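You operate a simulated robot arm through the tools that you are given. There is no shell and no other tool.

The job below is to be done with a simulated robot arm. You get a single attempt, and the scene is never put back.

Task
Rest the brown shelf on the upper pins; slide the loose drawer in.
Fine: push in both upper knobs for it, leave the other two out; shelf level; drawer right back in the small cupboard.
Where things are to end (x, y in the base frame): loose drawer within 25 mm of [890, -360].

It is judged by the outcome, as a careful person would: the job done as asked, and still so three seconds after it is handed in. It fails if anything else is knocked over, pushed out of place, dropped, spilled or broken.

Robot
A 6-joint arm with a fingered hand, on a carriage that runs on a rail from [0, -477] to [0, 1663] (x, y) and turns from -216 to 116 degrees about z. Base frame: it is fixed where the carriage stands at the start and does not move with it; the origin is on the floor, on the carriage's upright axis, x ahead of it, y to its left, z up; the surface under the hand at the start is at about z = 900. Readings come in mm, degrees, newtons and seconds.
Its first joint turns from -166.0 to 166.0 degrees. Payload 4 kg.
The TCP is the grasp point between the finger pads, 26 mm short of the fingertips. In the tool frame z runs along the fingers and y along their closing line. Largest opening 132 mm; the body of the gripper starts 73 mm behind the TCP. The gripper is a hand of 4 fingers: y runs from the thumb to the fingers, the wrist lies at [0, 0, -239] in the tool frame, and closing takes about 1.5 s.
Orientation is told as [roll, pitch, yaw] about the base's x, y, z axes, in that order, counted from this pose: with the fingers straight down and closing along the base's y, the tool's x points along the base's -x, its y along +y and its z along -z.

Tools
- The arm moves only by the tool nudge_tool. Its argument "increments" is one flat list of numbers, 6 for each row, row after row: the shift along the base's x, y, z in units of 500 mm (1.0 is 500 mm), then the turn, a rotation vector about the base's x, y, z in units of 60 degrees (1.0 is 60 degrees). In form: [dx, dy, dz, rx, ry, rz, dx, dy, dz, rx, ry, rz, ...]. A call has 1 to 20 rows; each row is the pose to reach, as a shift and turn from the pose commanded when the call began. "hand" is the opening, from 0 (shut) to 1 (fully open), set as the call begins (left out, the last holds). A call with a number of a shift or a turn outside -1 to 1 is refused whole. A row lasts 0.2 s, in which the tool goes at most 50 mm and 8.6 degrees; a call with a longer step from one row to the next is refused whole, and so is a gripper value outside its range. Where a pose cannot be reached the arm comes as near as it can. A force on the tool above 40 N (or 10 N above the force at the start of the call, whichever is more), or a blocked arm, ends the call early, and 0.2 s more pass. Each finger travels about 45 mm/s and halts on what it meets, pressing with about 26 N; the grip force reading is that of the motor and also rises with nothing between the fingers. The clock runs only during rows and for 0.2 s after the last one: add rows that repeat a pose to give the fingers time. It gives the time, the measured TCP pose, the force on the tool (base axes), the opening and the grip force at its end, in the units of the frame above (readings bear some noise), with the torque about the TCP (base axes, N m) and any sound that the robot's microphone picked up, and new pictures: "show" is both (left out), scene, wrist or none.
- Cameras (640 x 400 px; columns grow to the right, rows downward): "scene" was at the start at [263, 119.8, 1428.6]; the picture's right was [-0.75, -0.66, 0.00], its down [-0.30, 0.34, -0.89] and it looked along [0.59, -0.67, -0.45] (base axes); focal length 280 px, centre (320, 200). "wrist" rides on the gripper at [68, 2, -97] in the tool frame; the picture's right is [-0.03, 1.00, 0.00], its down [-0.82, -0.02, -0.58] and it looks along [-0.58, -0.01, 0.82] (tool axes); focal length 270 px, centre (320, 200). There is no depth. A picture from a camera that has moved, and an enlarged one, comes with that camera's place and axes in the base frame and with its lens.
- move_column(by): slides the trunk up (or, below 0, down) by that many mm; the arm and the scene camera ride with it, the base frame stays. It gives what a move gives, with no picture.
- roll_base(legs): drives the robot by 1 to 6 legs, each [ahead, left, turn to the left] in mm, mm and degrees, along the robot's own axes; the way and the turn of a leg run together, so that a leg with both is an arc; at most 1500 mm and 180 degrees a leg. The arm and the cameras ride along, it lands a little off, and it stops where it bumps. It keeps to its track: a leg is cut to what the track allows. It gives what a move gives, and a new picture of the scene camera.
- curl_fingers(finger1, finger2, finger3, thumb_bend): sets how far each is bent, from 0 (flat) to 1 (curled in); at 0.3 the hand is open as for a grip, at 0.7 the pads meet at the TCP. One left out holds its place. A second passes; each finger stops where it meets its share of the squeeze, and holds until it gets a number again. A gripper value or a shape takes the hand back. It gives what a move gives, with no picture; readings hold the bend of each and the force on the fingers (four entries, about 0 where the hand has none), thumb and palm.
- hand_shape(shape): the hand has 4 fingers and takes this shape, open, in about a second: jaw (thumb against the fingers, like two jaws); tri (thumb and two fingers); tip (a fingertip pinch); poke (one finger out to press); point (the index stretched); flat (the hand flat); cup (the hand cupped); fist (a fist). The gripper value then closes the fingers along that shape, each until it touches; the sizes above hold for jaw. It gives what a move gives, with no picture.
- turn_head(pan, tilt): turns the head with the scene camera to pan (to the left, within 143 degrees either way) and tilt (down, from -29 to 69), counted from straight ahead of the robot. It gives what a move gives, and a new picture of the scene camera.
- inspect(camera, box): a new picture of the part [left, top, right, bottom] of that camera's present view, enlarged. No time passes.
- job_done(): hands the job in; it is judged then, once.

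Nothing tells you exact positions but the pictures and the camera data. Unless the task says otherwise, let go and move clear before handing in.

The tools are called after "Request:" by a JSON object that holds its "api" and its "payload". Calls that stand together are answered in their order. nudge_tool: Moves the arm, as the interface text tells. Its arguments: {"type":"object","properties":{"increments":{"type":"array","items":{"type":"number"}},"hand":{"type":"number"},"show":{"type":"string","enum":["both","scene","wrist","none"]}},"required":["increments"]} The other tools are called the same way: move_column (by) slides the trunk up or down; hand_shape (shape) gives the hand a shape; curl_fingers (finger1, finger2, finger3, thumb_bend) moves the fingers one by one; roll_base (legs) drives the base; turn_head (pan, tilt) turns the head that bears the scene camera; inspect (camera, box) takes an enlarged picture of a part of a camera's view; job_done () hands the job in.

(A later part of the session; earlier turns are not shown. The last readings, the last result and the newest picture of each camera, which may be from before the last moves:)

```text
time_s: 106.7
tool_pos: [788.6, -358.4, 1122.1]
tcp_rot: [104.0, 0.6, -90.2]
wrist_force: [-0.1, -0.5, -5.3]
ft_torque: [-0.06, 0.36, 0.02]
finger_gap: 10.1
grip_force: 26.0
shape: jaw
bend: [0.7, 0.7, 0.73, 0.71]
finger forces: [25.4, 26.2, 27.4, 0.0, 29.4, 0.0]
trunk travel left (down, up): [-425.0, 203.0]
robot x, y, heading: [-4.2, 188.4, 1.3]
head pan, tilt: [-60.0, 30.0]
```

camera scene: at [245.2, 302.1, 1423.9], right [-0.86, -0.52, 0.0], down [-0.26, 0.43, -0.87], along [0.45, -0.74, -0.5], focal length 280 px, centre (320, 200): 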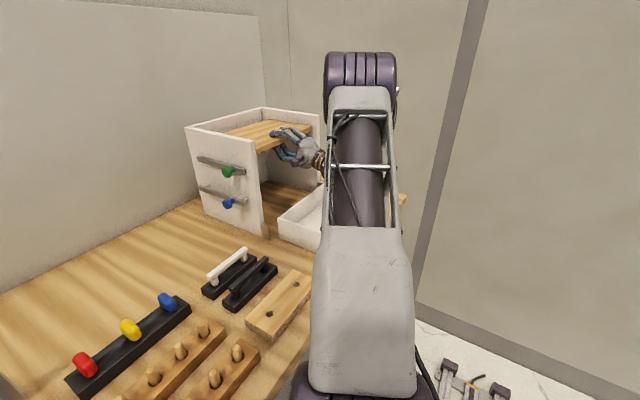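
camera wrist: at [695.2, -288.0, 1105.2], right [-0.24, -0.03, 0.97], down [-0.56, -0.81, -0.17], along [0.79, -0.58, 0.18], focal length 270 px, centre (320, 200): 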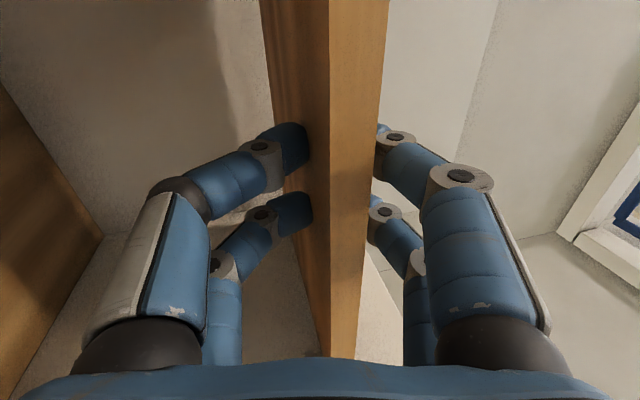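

The torque is starting to fall, so the rear is touching. I'll continue in 2 mm steps.

Request:
{"api": "nudge_tool", "payload": {"increments": [0, 0, -0.004, 0, 0, 0, 0, 0, -0.004, 0, 0, 0], "hand": 0, "show": "none"}}

Request:
{"api": "nudge_tool", "payload": {"increments": [0, 0, -0.004, 0, 0, 0, 0, 0, -0.004, 0, 0, 0], "hand": 0, "show": "both"}}

Request:
{"api": "inspect", "payload": {"camera": "scene", "box": [180, 80, 420, 230]}}

```text
time_s: 107.3
tool_pos: [789.1, -358.9, 1120.1]
tcp_rot: [104.0, 0.5, -90.2]
wrist_force: [-0.3, 0.1, -4.3]
ft_torque: [-0.18, 0.34, 0.0]
finger_gap: 9.7
grip_force: 25.7
shape: jaw
bend: [0.7, 0.7, 0.73, 0.71]
finger forces: [24.9, 26.7, 26.1, 0.0, 29.7, 0.0]
trunk travel left (down, up): [-425.0, 203.0]
robot x, y, heading: [2.7, 187.6, 1.0]
head pan, tilt: [-60.0, 30.0]
```

```text
time_s: 107.9
tool_pos: [788.5, -357.6, 1119.6]
tcp_rot: [104.1, 0.5, -90.2]
wrist_force: [2.5, -1.0, 2.5]
ft_torque: [-0.06, 0.17, -0.03]
finger_gap: 9.7
grip_force: 26.1
shape: jaw
bend: [0.7, 0.7, 0.73, 0.71]
finger forces: [26.7, 27.6, 24.9, 0.0, 25.9, 0.0]
trunk travel left (down, up): [-425.0, 203.0]
robot x, y, heading: [0.5, 186.8, 1.0]
head pan, tilt: [-60.0, 30.0]
camera scene: at [245.0, 302.2, 1423.9], right [-0.86, -0.52, 0.0], down [-0.26, 0.43, -0.87], along [0.45, -0.74, -0.5], focal length 280 px, centre (320, 200)
camera wrist: at [695.5, -287.9, 1097.9], right [-0.24, -0.03, 0.97], down [-0.56, -0.81, -0.17], along [0.79, -0.58, 0.18], focal length 270 px, centre (320, 200)
```

scene: 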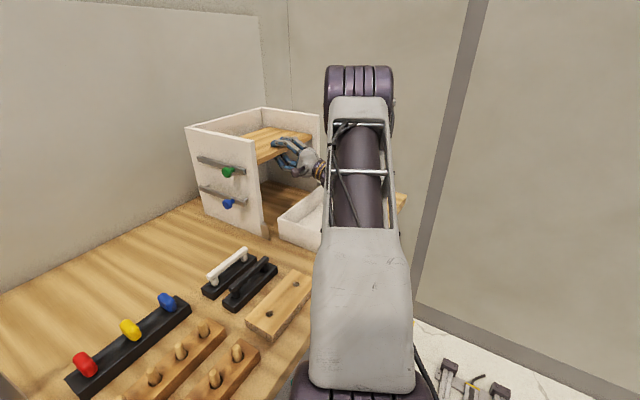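
wrist: 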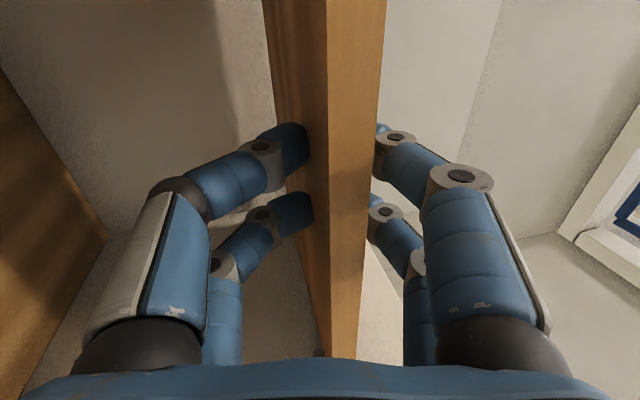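

```text
2.67 times, centred on (300, 155) of scene
camera zoom: at [245.0, 302.2, 1423.9], right [-0.86, -0.52, 0.0], down [-0.26, 0.43, -0.87], along [0.45, -0.74, -0.5], focal length 747 px, centre (373, 320)
```

zoom: 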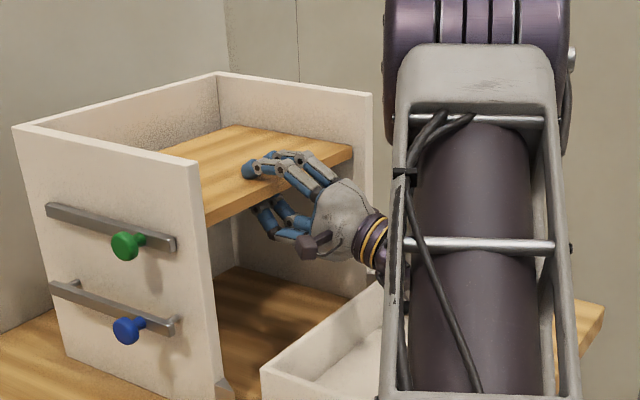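

The pins are now carrying the board (force reversed to +2.5 N). I'll lower one more millimetre and open the hand.

Request:
{"api": "nudge_tool", "payload": {"increments": [0, 0, -0.002, 0, 0, 0, 0, 0, -0.002, 0, 0, 0], "hand": 0, "show": "none"}}

Request:
{"api": "nudge_tool", "payload": {"increments": [0, 0, 0, 0, 0, 0, 0, 0, 0, 0, 0, 0, 0, 0, 0, 0, 0, 0, 0, 0, 0, 0, 0, 0], "hand": 0.3, "show": "both"}}

Request:
{"api": "inspect", "payload": {"camera": "scene", "box": [180, 80, 420, 230]}}

```text
time_s: 108.5
tool_pos: [789.9, -357.6, 1118.4]
tcp_rot: [104.0, 0.4, -90.3]
wrist_force: [4.4, -2.8, 10.5]
ft_torque: [-0.02, 0.02, -0.07]
finger_gap: 9.2
grip_force: 26.2
shape: jaw
bend: [0.7, 0.7, 0.73, 0.71]
finger forces: [28.3, 28.5, 23.2, 0.0, 23.4, 0.0]
trunk travel left (down, up): [-425.0, 203.0]
robot x, y, heading: [-2.9, 186.9, 1.3]
head pan, tilt: [-60.0, 30.0]
```

```text
time_s: 109.5
tool_pos: [788.8, -357.8, 1118.3]
tcp_rot: [104.0, 0.6, -90.2]
wrist_force: [1.4, -0.1, 0.1]
ft_torque: [-0.01, 0.06, -0.01]
finger_gap: 39.2
grip_force: 0.0
shape: jaw
bend: [0.74, 0.74, 0.74, 0.7]
finger forces: [0.1, 0.0, 0.1, 0.1, 0.0, 0.1]
trunk travel left (down, up): [-425.0, 203.0]
robot x, y, heading: [0.4, 185.9, 1.2]
head pan, tilt: [-60.0, 30.0]
camera scene: at [245.0, 302.2, 1423.9], right [-0.86, -0.52, 0.0], down [-0.26, 0.43, -0.87], along [0.45, -0.74, -0.5], focal length 280 px, centre (320, 200)
camera wrist: at [695.7, -287.5, 1095.7], right [-0.24, -0.03, 0.97], down [-0.56, -0.81, -0.17], along [0.79, -0.58, 0.18], focal length 270 px, centre (320, 200)
```

scene: 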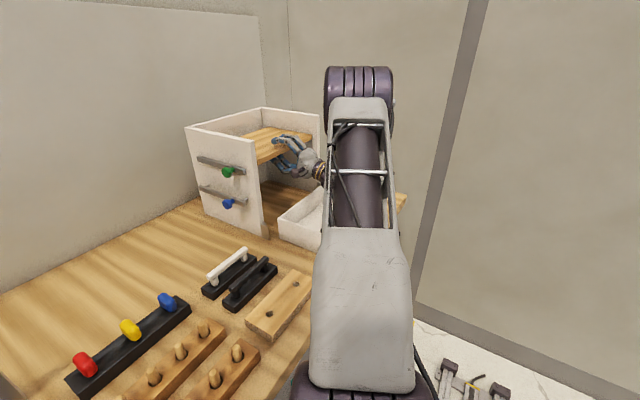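
wrist: 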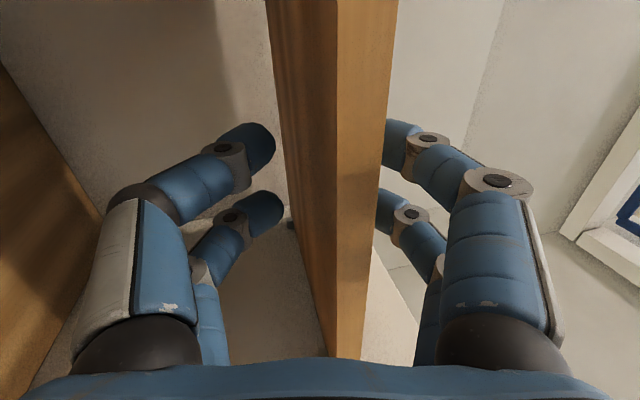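

```text
2.67 times, centred on (300, 155) of scene
camera zoom: at [245.0, 302.2, 1423.9], right [-0.86, -0.52, 0.0], down [-0.26, 0.43, -0.87], along [0.45, -0.74, -0.5], focal length 747 px, centre (373, 320)
```

zoom: 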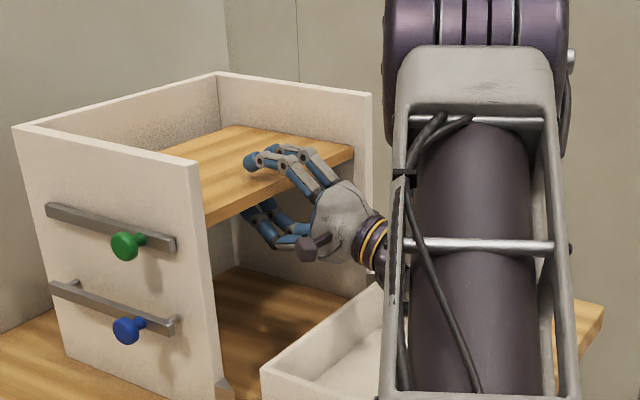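

The board stays put on its pins. I'll open a bit more and withdraw straight back.

Request:
{"api": "nudge_tool", "payload": {"increments": [0, 0, 0.004, 0, 0, 0, 0, 0, 0.006, 0, 0, 0, 0, 0, 0.006, 0, 0, 0], "hand": 0.48, "show": "wrist"}}

```text
time_s: 110.3
tool_pos: [789.1, -357.5, 1120.7]
tcp_rot: [104.0, 0.5, -90.2]
wrist_force: [0.3, -0.2, 0.2]
ft_torque: [-0.03, 0.0, -0.04]
finger_gap: 62.9
grip_force: 0.1
shape: jaw
bend: [0.73, 0.73, 0.73, 0.7]
finger forces: [0.0, 0.0, 0.0, 0.0, 0.0, 0.1]
trunk travel left (down, up): [-425.0, 203.0]
robot x, y, heading: [-1.4, 187.0, 1.1]
head pan, tilt: [-60.0, 30.0]
camera wrist: at [695.9, -287.9, 1098.6], right [-0.24, -0.03, 0.97], down [-0.56, -0.81, -0.17], along [0.79, -0.58, 0.18], focal length 270 px, centre (320, 200)
```

wrist: 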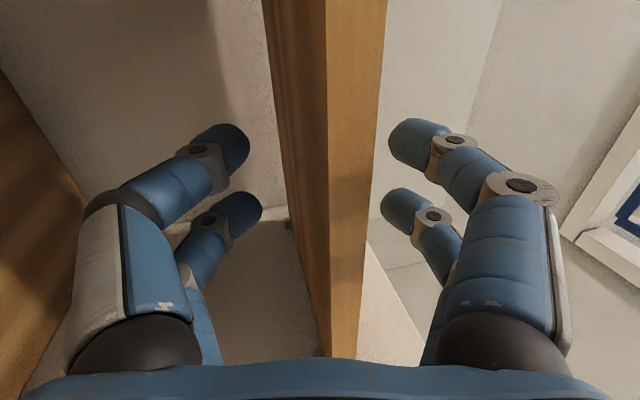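

Both jaws are clear of the board. Withdrawing toward the robot now.

Request:
{"api": "nudge_tool", "payload": {"increments": [-0.02, 0, 0, 0, 0, 0, -0.05, 0, 0, 0, 0, 0, -0.09, 0, 0, 0, 0, 0, -0.14, 0, 0, 0, 0, 0, -0.19, 0, 0, 0, 0, 0, -0.24, 0, 0, 0, 0, 0, -0.29, 0, 0, 0, 0, 0, -0.34, 0, 0, 0, 0, 0, -0.34, 0, 0, 0, 0, 0], "hand": 0.48, "show": "both"}}

Request:
{"api": "inspect", "payload": {"camera": "scene", "box": [180, 80, 420, 230]}}

Request:
{"api": "inspect", "payload": {"camera": "wrist", "box": [200, 0, 440, 150]}}

```text
time_s: 112.3
tool_pos: [618.6, -359.1, 1118.4]
tcp_rot: [104.0, 0.5, -90.2]
wrist_force: [0.0, 0.5, -0.4]
ft_torque: [-0.01, 0.01, -0.03]
finger_gap: 62.8
grip_force: 0.0
shape: jaw
bend: [0.73, 0.73, 0.73, 0.7]
finger forces: [0.0, 0.0, 0.0, 0.1, 0.0, 0.0]
trunk travel left (down, up): [-425.0, 203.0]
robot x, y, heading: [-0.9, 191.4, 1.1]
head pan, tilt: [-60.0, 30.0]
camera scene: at [245.0, 302.2, 1423.9], right [-0.86, -0.52, 0.0], down [-0.26, 0.43, -0.87], along [0.45, -0.74, -0.5], focal length 280 px, centre (320, 200)
camera wrist: at [524.7, -289.6, 1097.6], right [-0.24, -0.03, 0.97], down [-0.56, -0.81, -0.17], along [0.79, -0.58, 0.18], focal length 270 px, centre (320, 200)
```

scene: 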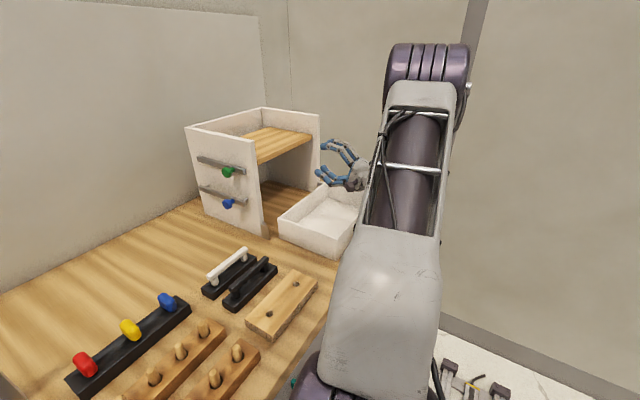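
wrist: 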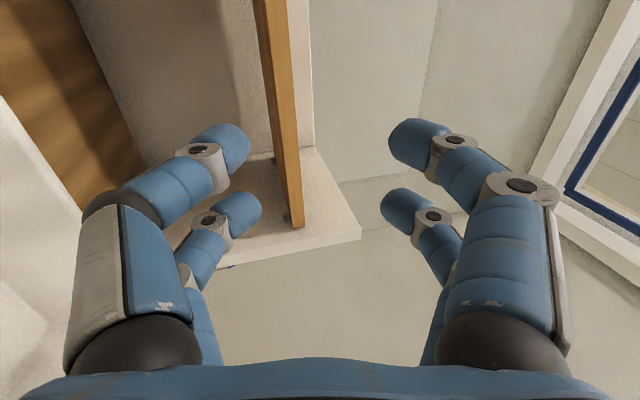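

```text
2.67 times, centred on (300, 155) of scene
camera zoom: at [245.0, 302.2, 1423.9], right [-0.86, -0.52, 0.0], down [-0.26, 0.43, -0.87], along [0.45, -0.74, -0.5], focal length 747 px, centre (373, 320)
```

zoom: 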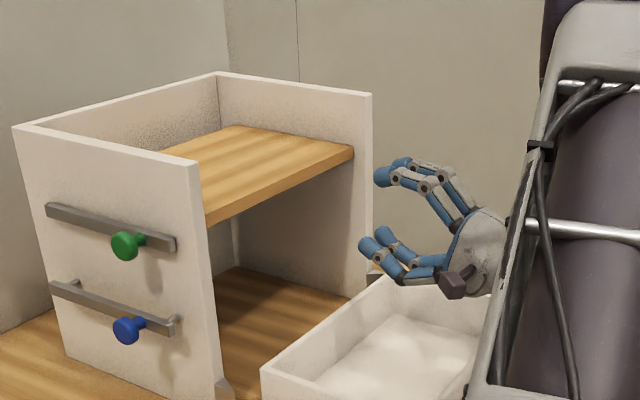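

```text
2.67 times, centred on (320, 75) of wrist
camera zoom: at [524.7, -289.6, 1097.6], right [-0.24, -0.03, 0.97], down [-0.56, -0.81, -0.17], along [0.79, -0.58, 0.18], focal length 721 px, centre (320, 533)
```

zoom: 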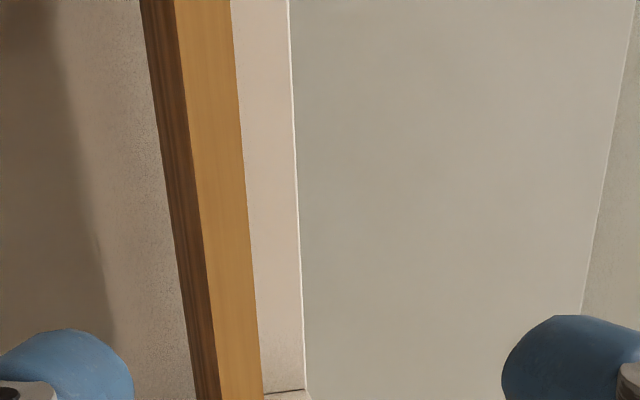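

The board sits in place. I'll check the right-hand pins beneath it.

Request:
{"api": "inspect", "payload": {"camera": "wrist", "box": [230, 130, 390, 250]}}

```text
3.33 times, centred on (310, 190) of wrist
camera zoom: at [524.7, -289.6, 1097.6], right [-0.24, -0.03, 0.97], down [-0.56, -0.81, -0.17], along [0.79, -0.58, 0.18], focal length 901 px, centre (353, 233)
```

zoom: 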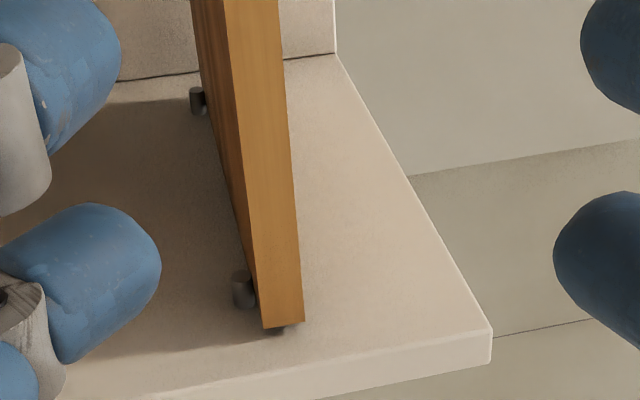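

The pins carry the board properly on the right, both front and rear. Next is the drawer: I'll close the hand and pitch it 45° down, which gives a flat upright finger wall to push the handle bar squarely, after backing off in front of it.

Request:
{"api": "nudge_tool", "payload": {"increments": [-0.05, 0, 0.005, 0, 0.1, 0, -0.1, 0, 0.01, 0, 0.22, 0, -0.155, 0, 0.01, 0, 0.34, 0, -0.21, 0, 0.01, 0, 0.46, 0, -0.265, 0, 0.01, 0, 0.58, 0, -0.32, 0, 0.01, 0, 0.7, 0, -0.375, 0, 0.01, 0, 0.82, 0, -0.43, 0, 0.01, 0, 0.94, 0, -0.44, 0, 0.01, 0, 0.983, 0, -0.44, 0, 0.01, 0, 0.983, 0], "hand": 0, "show": "both"}}

```text
time_s: 114.5
tool_pos: [398.2, -358.2, 1126.4]
tcp_rot: [44.9, 0.1, -90.6]
wrist_force: [0.0, 0.5, 0.2]
ft_torque: [0.02, 0.01, -0.01]
finger_gap: 0.1
grip_force: 25.8
shape: jaw
bend: [0.62, 0.62, 0.62, 0.7]
finger forces: [0.0, 0.0, 0.0, 0.1, 0.0, 0.0]
trunk travel left (down, up): [-425.0, 203.0]
robot x, y, heading: [-2.3, 184.3, 1.1]
head pan, tilt: [-60.0, 30.0]
camera scene: at [245.0, 302.2, 1423.9], right [-0.86, -0.52, 0.0], down [-0.26, 0.43, -0.87], along [0.45, -0.74, -0.5], focal length 280 px, centre (320, 200)
camera wrist: at [332.6, -288.7, 1195.3], right [0.71, -0.03, 0.71], down [-0.43, -0.81, 0.39], along [0.56, -0.58, -0.59], focal length 270 px, centre (320, 200)
```

scene: 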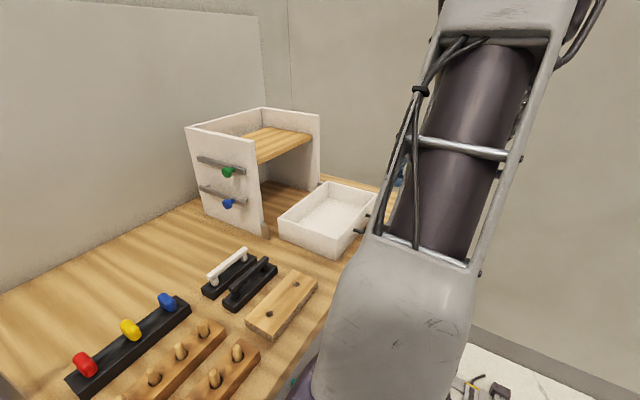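
wrist: 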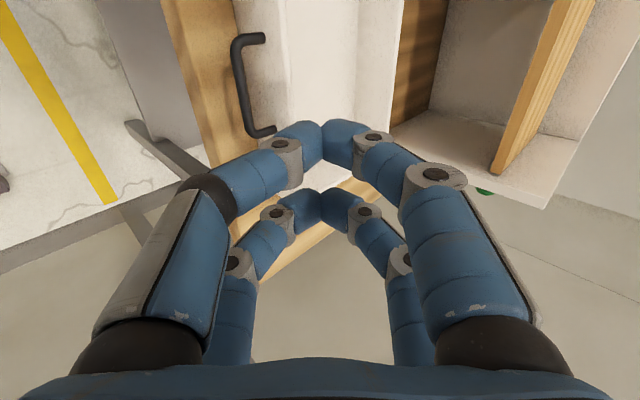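

The handle bar shows at x ≈ 478, y from −315 to −397, so it is centred on the hand. I'll lower in front of it.

Request:
{"api": "nudge_tool", "payload": {"increments": [0, 0, -0.07, 0, 0, 0, 0, 0, -0.14, 0, 0, 0, 0, 0, -0.21, 0, 0, 0, 0, 0, -0.28, 0, 0, 0, 0, 0, -0.33, 0, 0, 0, 0, 0, -0.35, 0, 0, 0, 0, 0, -0.35, 0, 0, 0], "hand": 0, "show": "both"}}

Request:
{"api": "inspect", "payload": {"camera": "wrist", "box": [160, 0, 480, 200]}}

```text
time_s: 116.1
tool_pos: [400.1, -357.3, 949.8]
tcp_rot: [44.9, 0.1, -90.6]
wrist_force: [-0.1, -0.5, -0.4]
ft_torque: [0.0, 0.03, 0.0]
finger_gap: 0.0
grip_force: 25.9
shape: jaw
bend: [0.62, 0.62, 0.62, 0.7]
finger forces: [0.1, 0.0, 0.1, 0.0, 0.0, 0.1]
trunk travel left (down, up): [-425.0, 203.0]
robot x, y, heading: [4.1, 190.9, 0.9]
head pan, tilt: [-60.0, 30.0]
camera scene: at [245.0, 302.2, 1423.9], right [-0.86, -0.52, 0.0], down [-0.26, 0.43, -0.87], along [0.45, -0.74, -0.5], focal length 280 px, centre (320, 200)
camera wrist: at [333.3, -288.2, 1018.7], right [0.71, -0.03, 0.71], down [-0.43, -0.81, 0.39], along [0.56, -0.58, -0.59], focal length 270 px, centre (320, 200)
```

scene: 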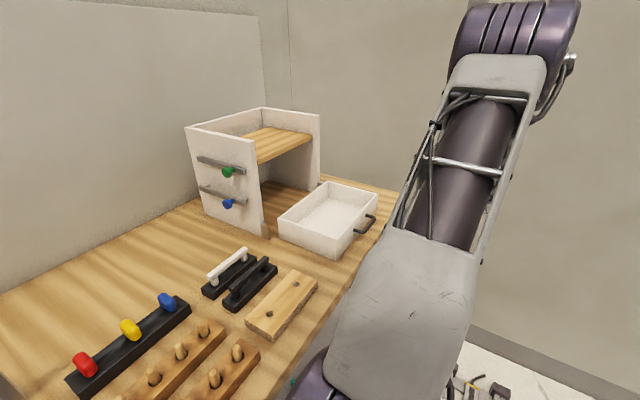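
wrist: 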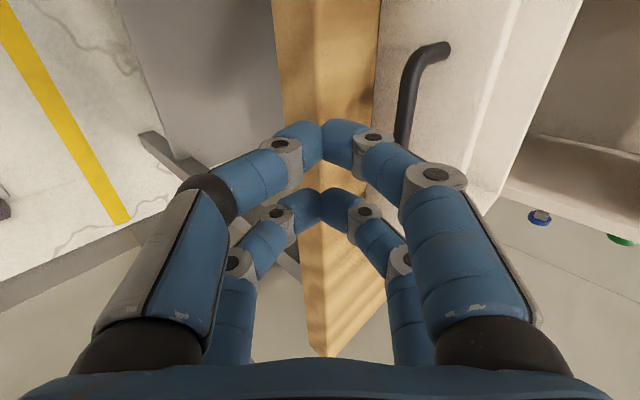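

```text
2.00 times, centred on (320, 100) of wrist
camera zoom: at [333.3, -288.2, 1018.7], right [0.71, -0.03, 0.71], down [-0.43, -0.81, 0.39], along [0.56, -0.58, -0.59], focal length 541 px, centre (320, 400)
```

zoom: 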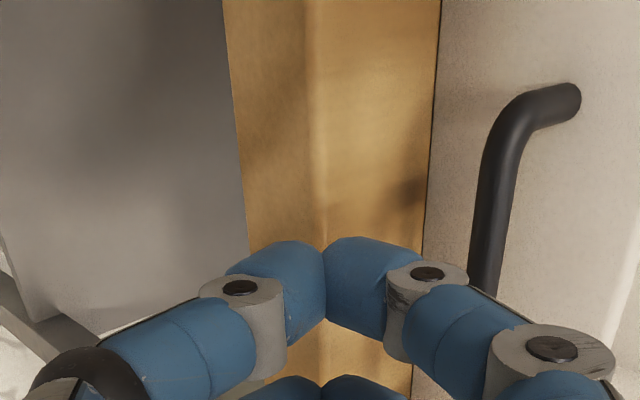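

The hand is at bar height with about 12 mm of clearance over the worktop. I'll move forward gently to contact and push the drawer a first stretch.

Request:
{"api": "nudge_tool", "payload": {"increments": [0.016, 0, 0.006, 0, 0, 0, 0.032, 0, 0.006, 0, 0, 0, 0.048, 0, 0.006, 0, 0, 0, 0.064, 0, 0.006, 0, 0, 0, 0.08, 0, 0.006, 0, 0, 0, 0.096, 0, 0.006, 0, 0, 0, 0.112, 0, 0.006, 0, 0, 0, 0.128, 0, 0.006, 0, 0, 0], "hand": 0, "show": "both"}}

Request:
{"api": "inspect", "payload": {"camera": "scene", "box": [220, 130, 420, 270]}}

```text
time_s: 117.9
tool_pos: [461.2, -356.3, 952.6]
tcp_rot: [45.1, 0.1, -90.5]
wrist_force: [-1.4, 0.8, -0.4]
ft_torque: [-0.02, 0.04, 0.04]
finger_gap: 0.2
grip_force: 25.8
shape: jaw
bend: [0.62, 0.62, 0.62, 0.7]
finger forces: [0.0, 0.0, 0.0, 0.0, 0.0, 0.0]
trunk travel left (down, up): [-425.0, 203.0]
robot x, y, heading: [-2.7, 187.7, 0.9]
head pan, tilt: [-60.0, 30.0]
camera scene: at [244.9, 302.2, 1423.9], right [-0.86, -0.52, 0.0], down [-0.26, 0.43, -0.87], along [0.45, -0.74, -0.5], focal length 280 px, centre (320, 200)
camera wrist: at [396.0, -287.3, 1022.0], right [0.71, -0.03, 0.71], down [-0.43, -0.81, 0.39], along [0.56, -0.58, -0.59], focal length 270 px, centre (320, 200)
```

scene: 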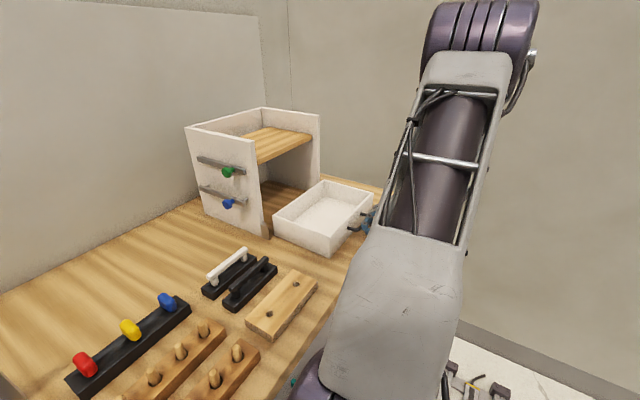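
wrist: 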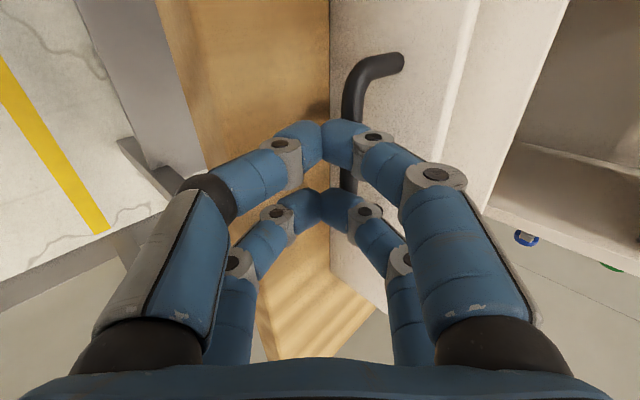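

```text
2.86 times, centred on (320, 200) of scene
camera zoom: at [244.9, 302.2, 1423.9], right [-0.86, -0.52, 0.0], down [-0.26, 0.43, -0.87], along [0.45, -0.74, -0.5], focal length 800 px, centre (320, 200)
```

zoom: 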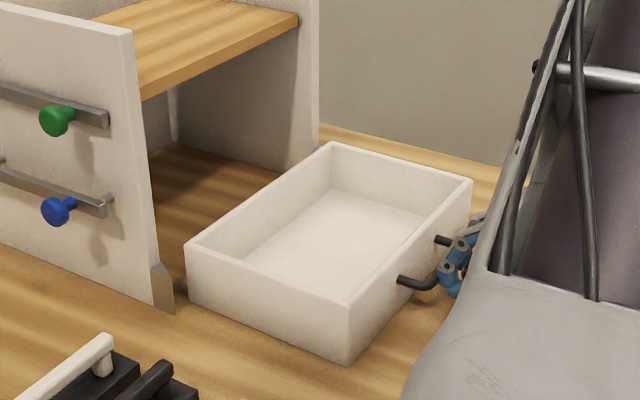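

The drawer slides easily. I'll keep pushing and check its alignment as it nears the mouth's guides.

Request:
{"api": "nudge_tool", "payload": {"increments": [0.016, 0, 0, 0, 0, 0, 0.032, 0, 0, 0, 0, 0, 0.048, 0, 0, 0, 0, 0, 0.064, 0, 0, 0, 0, 0, 0.08, 0, 0, 0, 0, 0], "hand": 0, "show": "scene"}}

Request:
{"api": "inspect", "payload": {"camera": "scene", "box": [220, 130, 420, 270]}}

```text
time_s: 119.1
tool_pos: [502.4, -358.5, 952.8]
tcp_rot: [45.2, 0.0, -90.6]
wrist_force: [-1.0, 0.5, -0.5]
ft_torque: [0.04, -0.01, 0.02]
finger_gap: 0.2
grip_force: 26.4
shape: jaw
bend: [0.62, 0.63, 0.62, 0.7]
finger forces: [0.0, 0.0, 0.0, 0.1, 0.0, 0.0]
trunk travel left (down, up): [-425.0, 203.0]
robot x, y, heading: [-1.9, 187.5, 1.2]
head pan, tilt: [-60.0, 30.0]
camera scene: at [244.9, 302.2, 1423.9], right [-0.86, -0.52, 0.0], down [-0.26, 0.43, -0.87], along [0.45, -0.74, -0.5], focal length 280 px, centre (320, 200)
```

scene: 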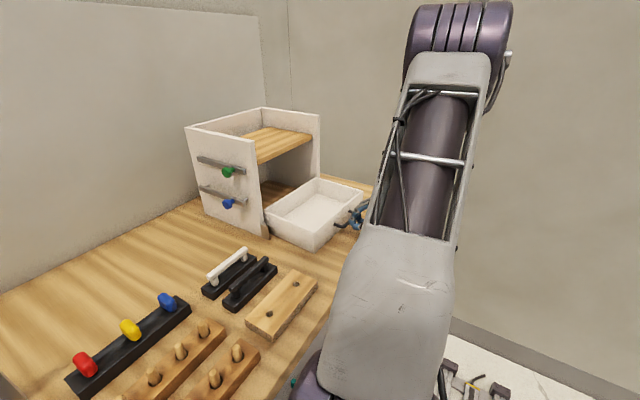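

```text
2.86 times, centred on (320, 200) of scene
camera zoom: at [244.9, 302.2, 1423.9], right [-0.86, -0.52, 0.0], down [-0.26, 0.43, -0.87], along [0.45, -0.74, -0.5], focal length 800 px, centre (320, 200)
```

zoom: 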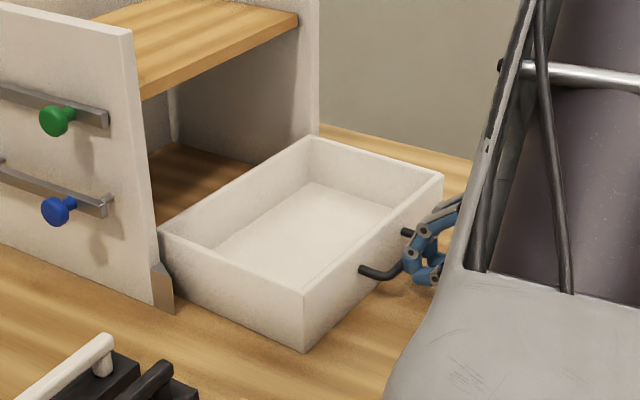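

The drawer's rear has entered between the guides with only about 1 N of resistance. Continuing.

Request:
{"api": "nudge_tool", "payload": {"increments": [0.016, 0, 0, 0, 0, 0, 0.032, 0, 0, 0, 0, 0, 0.048, 0, 0, 0, 0, 0, 0.064, 0, 0, 0, 0, 0, 0.08, 0, 0, 0, 0, 0, 0.096, 0, 0, 0, 0, 0], "hand": 0, "show": "scene"}}

Request:
{"api": "inspect", "payload": {"camera": "scene", "box": [200, 120, 400, 260]}}

```text
time_s: 120.5
tool_pos: [550.2, -358.2, 952.8]
tcp_rot: [45.0, 0.1, -90.6]
wrist_force: [-1.8, 0.7, 0.6]
ft_torque: [0.01, 0.03, 0.0]
finger_gap: 0.0
grip_force: 26.4
shape: jaw
bend: [0.62, 0.63, 0.62, 0.7]
finger forces: [0.0, 0.0, 0.0, 0.0, 0.1, 0.0]
trunk travel left (down, up): [-425.0, 203.0]
robot x, y, heading: [1.0, 186.4, 1.2]
head pan, tilt: [-60.0, 30.0]
camera scene: at [244.9, 302.2, 1423.9], right [-0.86, -0.52, 0.0], down [-0.26, 0.43, -0.87], along [0.45, -0.74, -0.5], focal length 280 px, centre (320, 200)
```

scene: 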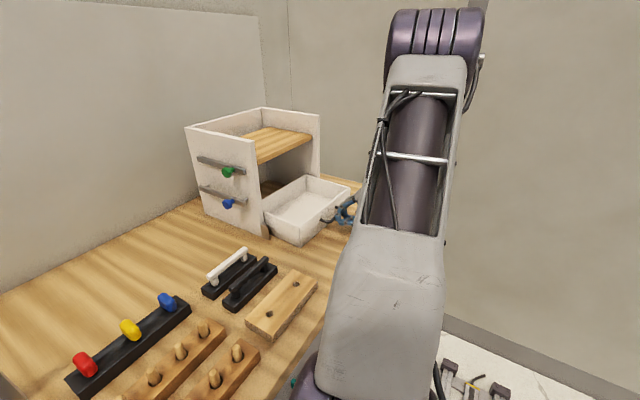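

```text
2.86 times, centred on (300, 190) of scene
camera zoom: at [244.9, 302.2, 1423.9], right [-0.86, -0.52, 0.0], down [-0.26, 0.43, -0.87], along [0.45, -0.74, -0.5], focal length 800 px, centre (377, 229)
```

zoom: 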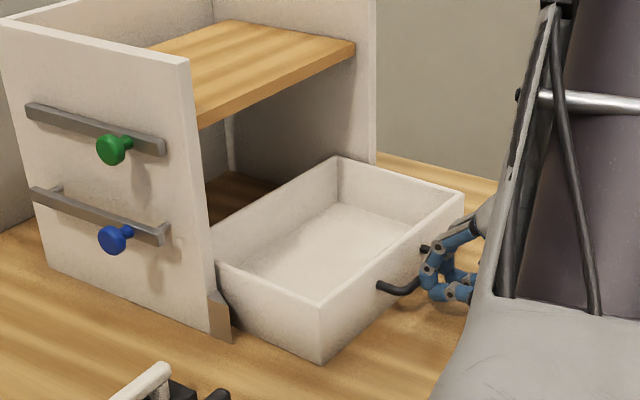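

Going well and straight. I'll push on in further stretches.

Request:
{"api": "nudge_tool", "payload": {"increments": [0.016, 0, 0, 0, 0, 0, 0.032, 0, 0, 0, 0, 0, 0.048, 0, 0, 0, 0, 0, 0.064, 0, 0, 0, 0, 0, 0.08, 0, 0, 0, 0, 0, 0.096, 0, 0, 0, 0, 0, 0.112, 0, 0, 0, 0, 0, 0.128, 0, 0, 0, 0, 0], "hand": 0, "show": "both"}}

Request:
{"api": "inspect", "payload": {"camera": "scene", "box": [180, 100, 380, 240]}}

```text
time_s: 122.3
tool_pos: [613.9, -358.6, 953.9]
tcp_rot: [45.1, 0.2, -90.6]
wrist_force: [-0.8, -0.7, -0.3]
ft_torque: [-0.03, 0.04, 0.02]
finger_gap: 0.0
grip_force: 26.2
shape: jaw
bend: [0.62, 0.63, 0.62, 0.7]
finger forces: [0.0, 0.0, 0.0, 0.1, 0.0, 0.1]
trunk travel left (down, up): [-425.0, 203.0]
robot x, y, heading: [-1.8, 190.0, 1.2]
head pan, tilt: [-60.0, 30.0]
camera scene: at [244.9, 302.2, 1423.9], right [-0.86, -0.52, 0.0], down [-0.26, 0.43, -0.87], along [0.45, -0.74, -0.5], focal length 280 px, centre (320, 200)
camera wrist: at [548.6, -288.4, 1023.0], right [0.71, -0.03, 0.71], down [-0.43, -0.81, 0.39], along [0.56, -0.58, -0.59], focal length 270 px, centre (320, 200)
```

scene: 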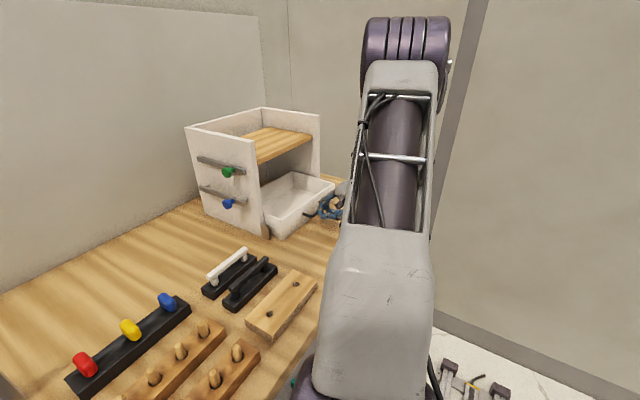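
wrist: 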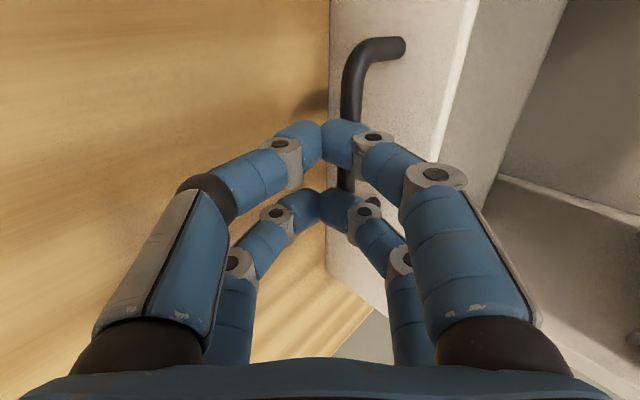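

```text
2.86 times, centred on (280, 170) of scene
camera zoom: at [244.9, 302.2, 1423.9], right [-0.86, -0.52, 0.0], down [-0.26, 0.43, -0.87], along [0.45, -0.74, -0.5], focal length 800 px, centre (434, 286)
```

zoom: 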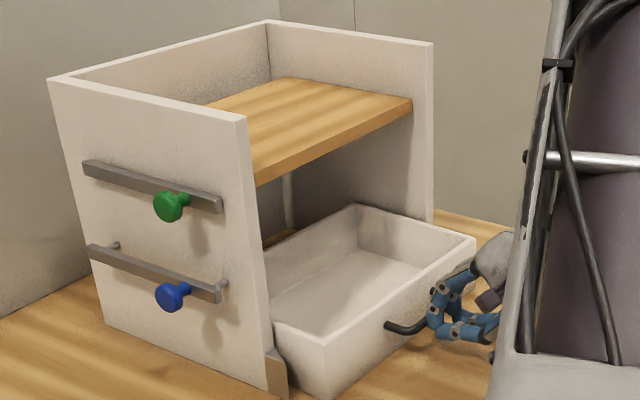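

Another stretch, then I'll slow down for the end stop.

Request:
{"api": "nudge_tool", "payload": {"increments": [0.016, 0, 0, 0, 0, 0, 0.032, 0, 0, 0, 0, 0, 0.048, 0, 0, 0, 0, 0, 0.064, 0, 0, 0, 0, 0, 0.08, 0, 0, 0, 0, 0, 0.096, 0, 0, 0, 0, 0, 0.112, 0, 0, 0, 0, 0, 0.13, 0, 0, 0, 0, 0], "hand": 0, "show": "both"}}

Request:
{"api": "inspect", "payload": {"camera": "scene", "box": [180, 100, 380, 240]}}

```text
time_s: 124.1
tool_pos: [681.6, -357.6, 953.0]
tcp_rot: [45.0, 0.1, -90.5]
wrist_force: [-1.8, 1.0, 0.0]
ft_torque: [0.01, -0.03, 0.0]
finger_gap: 0.0
grip_force: 26.1
shape: jaw
bend: [0.62, 0.63, 0.62, 0.7]
finger forces: [0.1, 0.0, 0.0, 0.0, 0.0, 0.0]
trunk travel left (down, up): [-425.0, 203.0]
robot x, y, heading: [1.0, 187.5, 1.1]
head pan, tilt: [-60.0, 30.0]
camera scene: at [244.9, 302.2, 1423.9], right [-0.86, -0.52, 0.0], down [-0.26, 0.43, -0.87], along [0.45, -0.74, -0.5], focal length 280 px, centre (320, 200)
camera wrist: at [614.4, -288.0, 1021.5], right [0.71, -0.03, 0.71], down [-0.43, -0.81, 0.39], along [0.56, -0.58, -0.59], focal length 270 px, centre (320, 200)
```

scene: 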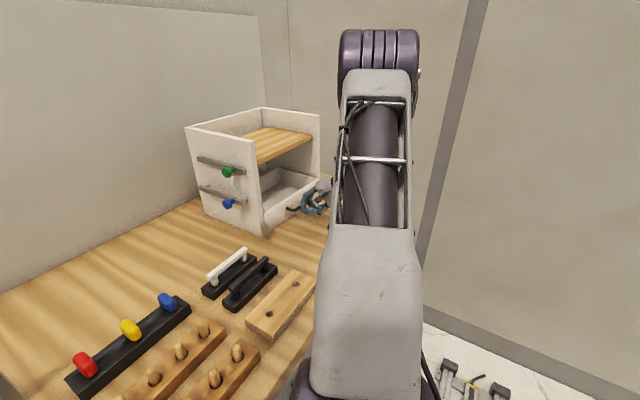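
wrist: 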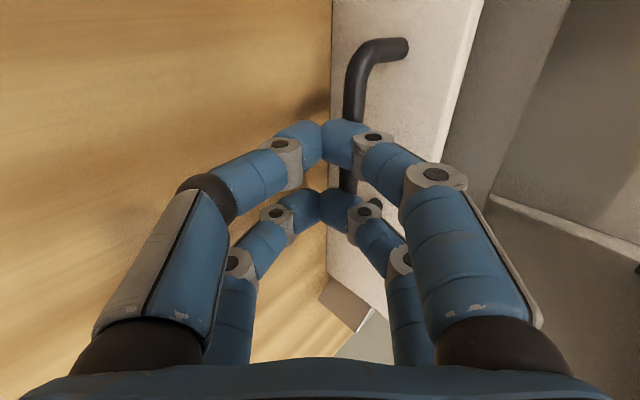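

```text
2.86 times, centred on (280, 170) of scene
camera zoom: at [244.9, 302.2, 1423.9], right [-0.86, -0.52, 0.0], down [-0.26, 0.43, -0.87], along [0.45, -0.74, -0.5], focal length 800 px, centre (434, 286)
```

zoom: 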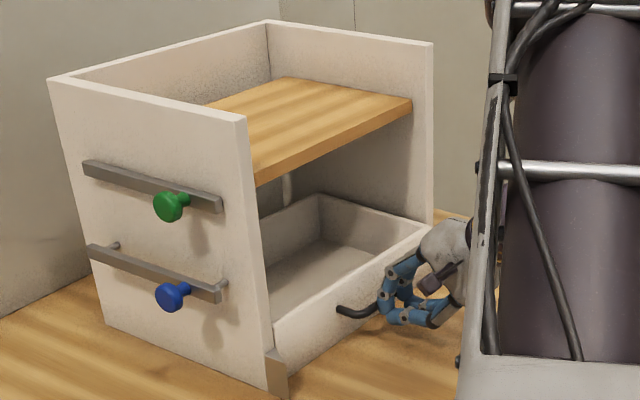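

The drawer front is about flush with the cupboard front, with about 40 mm to go. I'll proceed in small steps and watch for the stop.

Request:
{"api": "nudge_tool", "payload": {"increments": [0.01, 0, 0, 0, 0, 0, 0.02, 0, 0, 0, 0, 0, 0.03, 0, 0, 0, 0, 0, 0.04, 0, 0, 0, 0, 0, 0.05, 0, 0, 0, 0, 0, 0.06, 0, 0, 0, 0, 0], "hand": 0, "show": "both"}}

Request:
{"api": "inspect", "payload": {"camera": "scene", "box": [180, 100, 380, 240]}}

```text
time_s: 125.5
tool_pos: [708.5, -358.4, 953.0]
tcp_rot: [45.0, 0.1, -90.7]
wrist_force: [-2.0, -0.2, 0.0]
ft_torque: [-0.02, 0.0, 0.03]
finger_gap: 0.0
grip_force: 25.7
shape: jaw
bend: [0.62, 0.63, 0.62, 0.7]
finger forces: [0.0, 0.0, 0.0, 0.0, 0.0, 0.0]
trunk travel left (down, up): [-425.0, 203.0]
robot x, y, heading: [1.1, 191.1, 1.1]
head pan, tilt: [-60.0, 30.0]
camera scene: at [244.9, 302.2, 1423.9], right [-0.86, -0.52, 0.0], down [-0.26, 0.43, -0.87], along [0.45, -0.74, -0.5], focal length 280 px, centre (320, 200)
camera wrist: at [642.8, -288.4, 1022.2], right [0.71, -0.03, 0.71], down [-0.43, -0.81, 0.39], along [0.56, -0.58, -0.59], focal length 270 px, centre (320, 200)
```

scene: 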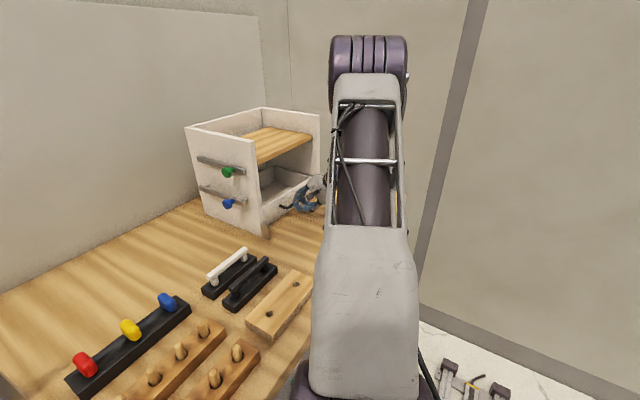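
wrist: 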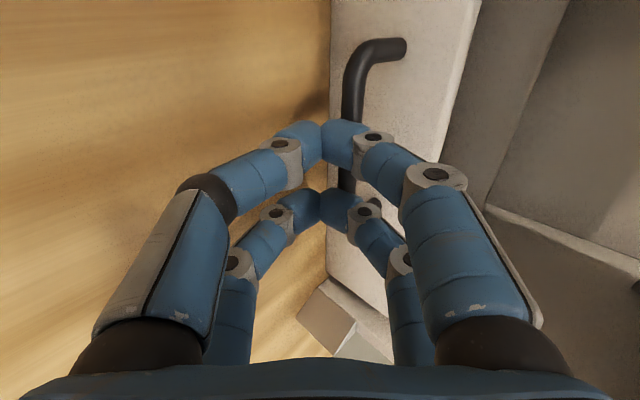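

```text
2.86 times, centred on (280, 170) of scene
camera zoom: at [244.9, 302.2, 1423.9], right [-0.86, -0.52, 0.0], down [-0.26, 0.43, -0.87], along [0.45, -0.74, -0.5], focal length 800 px, centre (434, 286)
```

zoom: 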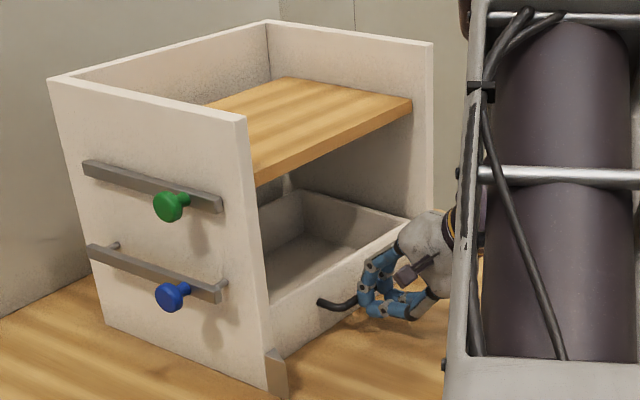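

By the wrist view the drawer face is at x ≈ 779, so roughly 10 mm remain. I'll proceed in 2 mm steps.

Request:
{"api": "nudge_tool", "payload": {"increments": [0.004, 0, 0, 0, 0, 0, 0.008, 0, 0, 0, 0, 0, 0.012, 0, 0, 0, 0, 0, 0.016, 0, 0, 0, 0, 0], "hand": 0, "show": "none"}}

Request:
{"api": "nudge_tool", "payload": {"increments": [0.004, 0, 0, 0, 0, 0, 0.008, 0, 0, 0, 0, 0], "hand": 0, "show": "none"}}

Request:
{"api": "nudge_tool", "payload": {"increments": [0.004, 0, 0, 0, 0, 0, 0.004, 0, 0, 0, 0, 0], "hand": 0, "show": "wrist"}}

```text
time_s: 126.5
tool_pos: [717.2, -357.6, 953.5]
tcp_rot: [45.0, 0.1, -90.7]
wrist_force: [-1.8, -0.2, 1.0]
ft_torque: [-0.01, 0.0, -0.02]
finger_gap: 0.0
grip_force: 25.8
shape: jaw
bend: [0.62, 0.63, 0.62, 0.7]
finger forces: [0.1, 0.0, 0.1, 0.0, 0.0, 0.0]
trunk travel left (down, up): [-425.0, 203.0]
robot x, y, heading: [-2.3, 187.0, 1.3]
head pan, tilt: [-60.0, 30.0]
```

```text
time_s: 127.1
tool_pos: [721.6, -357.9, 954.0]
tcp_rot: [45.0, 0.1, -90.5]
wrist_force: [-2.2, -0.4, 0.7]
ft_torque: [-0.02, 0.0, 0.02]
finger_gap: 0.1
grip_force: 26.0
shape: jaw
bend: [0.62, 0.63, 0.62, 0.7]
finger forces: [0.1, 0.0, 0.0, 0.0, 0.1, 0.0]
trunk travel left (down, up): [-425.0, 203.0]
robot x, y, heading: [0.7, 187.2, 1.3]
head pan, tilt: [-60.0, 30.0]
```

```text
time_s: 127.7
tool_pos: [723.4, -358.2, 953.4]
tcp_rot: [44.9, 0.1, -90.7]
wrist_force: [-1.6, 0.6, 0.0]
ft_torque: [-0.03, 0.02, 0.03]
finger_gap: 0.3
grip_force: 26.1
shape: jaw
bend: [0.62, 0.63, 0.62, 0.7]
finger forces: [0.0, 0.0, 0.1, 0.0, 0.0, 0.0]
trunk travel left (down, up): [-425.0, 203.0]
robot x, y, heading: [0.1, 185.6, 1.2]
head pan, tilt: [-60.0, 30.0]
camera wrist: at [657.8, -288.4, 1022.5], right [0.71, -0.03, 0.71], down [-0.43, -0.81, 0.39], along [0.56, -0.58, -0.59], focal length 270 px, centre (320, 200)
```

wrist: 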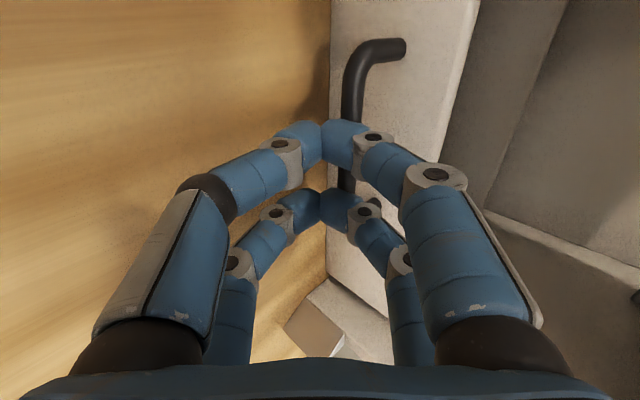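

No stop yet; continuing in 2 mm steps until it meets the back.

Request:
{"api": "nudge_tool", "payload": {"increments": [0.004, 0, 0, 0, 0, 0, 0.008, 0, 0, 0, 0, 0, 0.008, 0, 0, 0, 0, 0], "hand": 0, "show": "none"}}

Request:
{"api": "nudge_tool", "payload": {"increments": [0.004, 0, 0, 0, 0, 0, 0.004, 0, 0, 0, 0, 0], "hand": 0, "show": "both"}}

Request:
{"api": "inspect", "payload": {"camera": "scene", "box": [180, 100, 380, 240]}}

```text
time_s: 128.5
tool_pos: [727.9, -357.5, 953.3]
tcp_rot: [45.0, 0.2, -90.6]
wrist_force: [-2.5, 0.3, -0.1]
ft_torque: [0.01, 0.0, 0.03]
finger_gap: 0.0
grip_force: 25.7
shape: jaw
bend: [0.62, 0.63, 0.62, 0.7]
finger forces: [0.1, 0.0, 0.1, 0.0, 0.1, 0.1]
trunk travel left (down, up): [-425.0, 203.0]
robot x, y, heading: [1.0, 189.1, 1.5]
head pan, tilt: [-60.0, 30.0]
```

```text
time_s: 129.1
tool_pos: [730.7, -358.7, 951.7]
tcp_rot: [45.0, 0.1, -90.6]
wrist_force: [-3.8, -0.2, 1.7]
ft_torque: [-0.01, 0.0, 0.01]
finger_gap: 0.2
grip_force: 25.9
shape: jaw
bend: [0.62, 0.63, 0.62, 0.7]
finger forces: [0.0, 0.0, 0.0, 0.0, 0.0, 0.0]
trunk travel left (down, up): [-425.0, 203.0]
robot x, y, heading: [-1.9, 192.1, 1.5]
head pan, tilt: [-60.0, 30.0]
camera scene: at [244.8, 302.2, 1424.0], right [-0.86, -0.52, 0.0], down [-0.26, 0.43, -0.87], along [0.45, -0.74, -0.5], focal length 280 px, centre (320, 200)
camera wrist: at [663.4, -288.3, 1021.8], right [0.71, -0.03, 0.71], down [-0.43, -0.81, 0.39], along [0.56, -0.58, -0.59], focal length 270 px, centre (320, 200)
```

scene: 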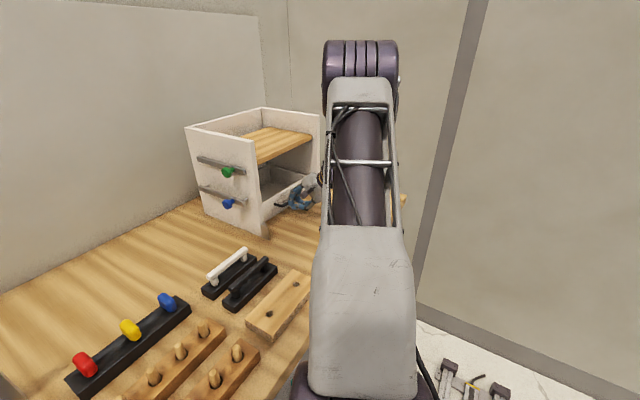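
wrist: 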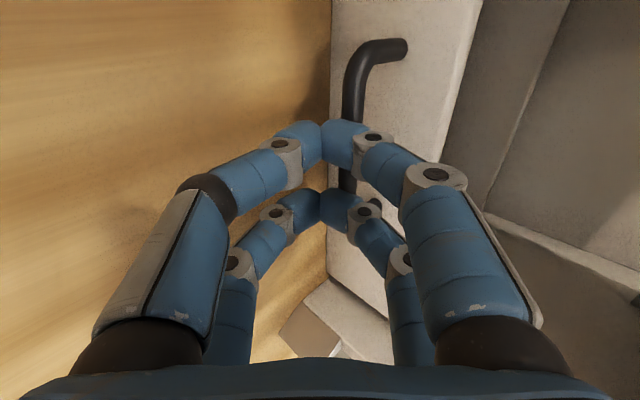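

```text
2.86 times, centred on (280, 170) of scene
camera zoom: at [244.8, 302.2, 1424.0], right [-0.86, -0.52, 0.0], down [-0.26, 0.43, -0.87], along [0.45, -0.74, -0.5], focal length 800 px, centre (434, 286)
```

zoom: 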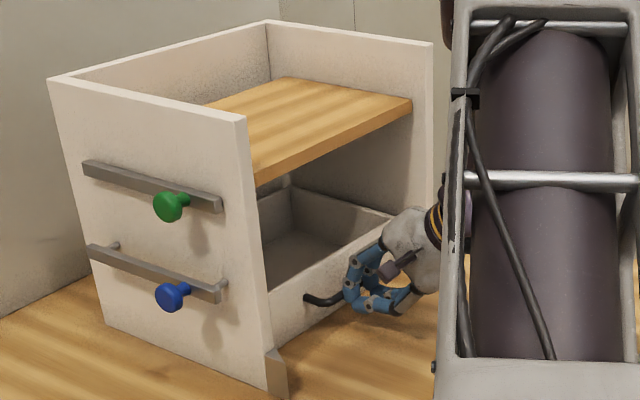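

The resistance is beginning to rise. One more 2 mm step to confirm the stop.

Request:
{"api": "nudge_tool", "payload": {"increments": [0.004, 0, 0, 0, 0, 0, 0.004, 0, 0, 0, 0, 0], "hand": 0, "show": "none"}}

```text
time_s: 129.7
tool_pos: [730.7, -360.0, 953.6]
tcp_rot: [45.0, 0.1, -90.6]
wrist_force: [-6.0, -0.8, 0.1]
ft_torque: [-0.03, 0.04, 0.02]
finger_gap: 0.0
grip_force: 26.3
shape: jaw
bend: [0.63, 0.63, 0.62, 0.7]
finger forces: [0.1, 0.0, 0.0, 0.1, 0.0, 0.0]
trunk travel left (down, up): [-425.0, 203.0]
robot x, y, heading: [-4.7, 188.6, 0.9]
head pan, tilt: [-60.0, 30.0]
```

Request:
{"api": "nudge_tool", "payload": {"increments": [0.004, 0, 0, 0, 0, 0, 0.004, 0, 0, 0, 0, 0], "hand": 0, "show": "wrist"}}

```text
time_s: 130.3
tool_pos: [732.6, -358.3, 953.2]
tcp_rot: [45.0, 0.1, -90.5]
wrist_force: [-7.4, -1.7, 1.7]
ft_torque: [-0.02, 0.03, 0.06]
finger_gap: 0.0
grip_force: 26.2
shape: jaw
bend: [0.63, 0.63, 0.62, 0.7]
finger forces: [0.0, 0.0, 0.0, 0.0, 0.0, 0.1]
trunk travel left (down, up): [-425.0, 203.0]
robot x, y, heading: [-0.4, 188.3, 1.5]
head pan, tilt: [-60.0, 30.0]
camera wrist: at [667.3, -288.3, 1021.8], right [0.71, -0.03, 0.71], down [-0.43, -0.81, 0.39], along [0.56, -0.58, -0.59], focal length 270 px, centre (320, 200)
```

wrist: 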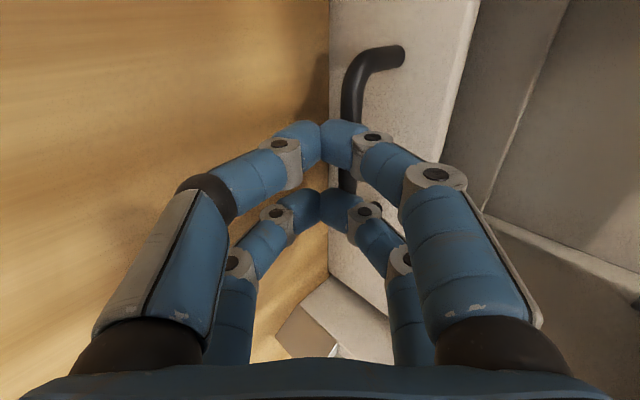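

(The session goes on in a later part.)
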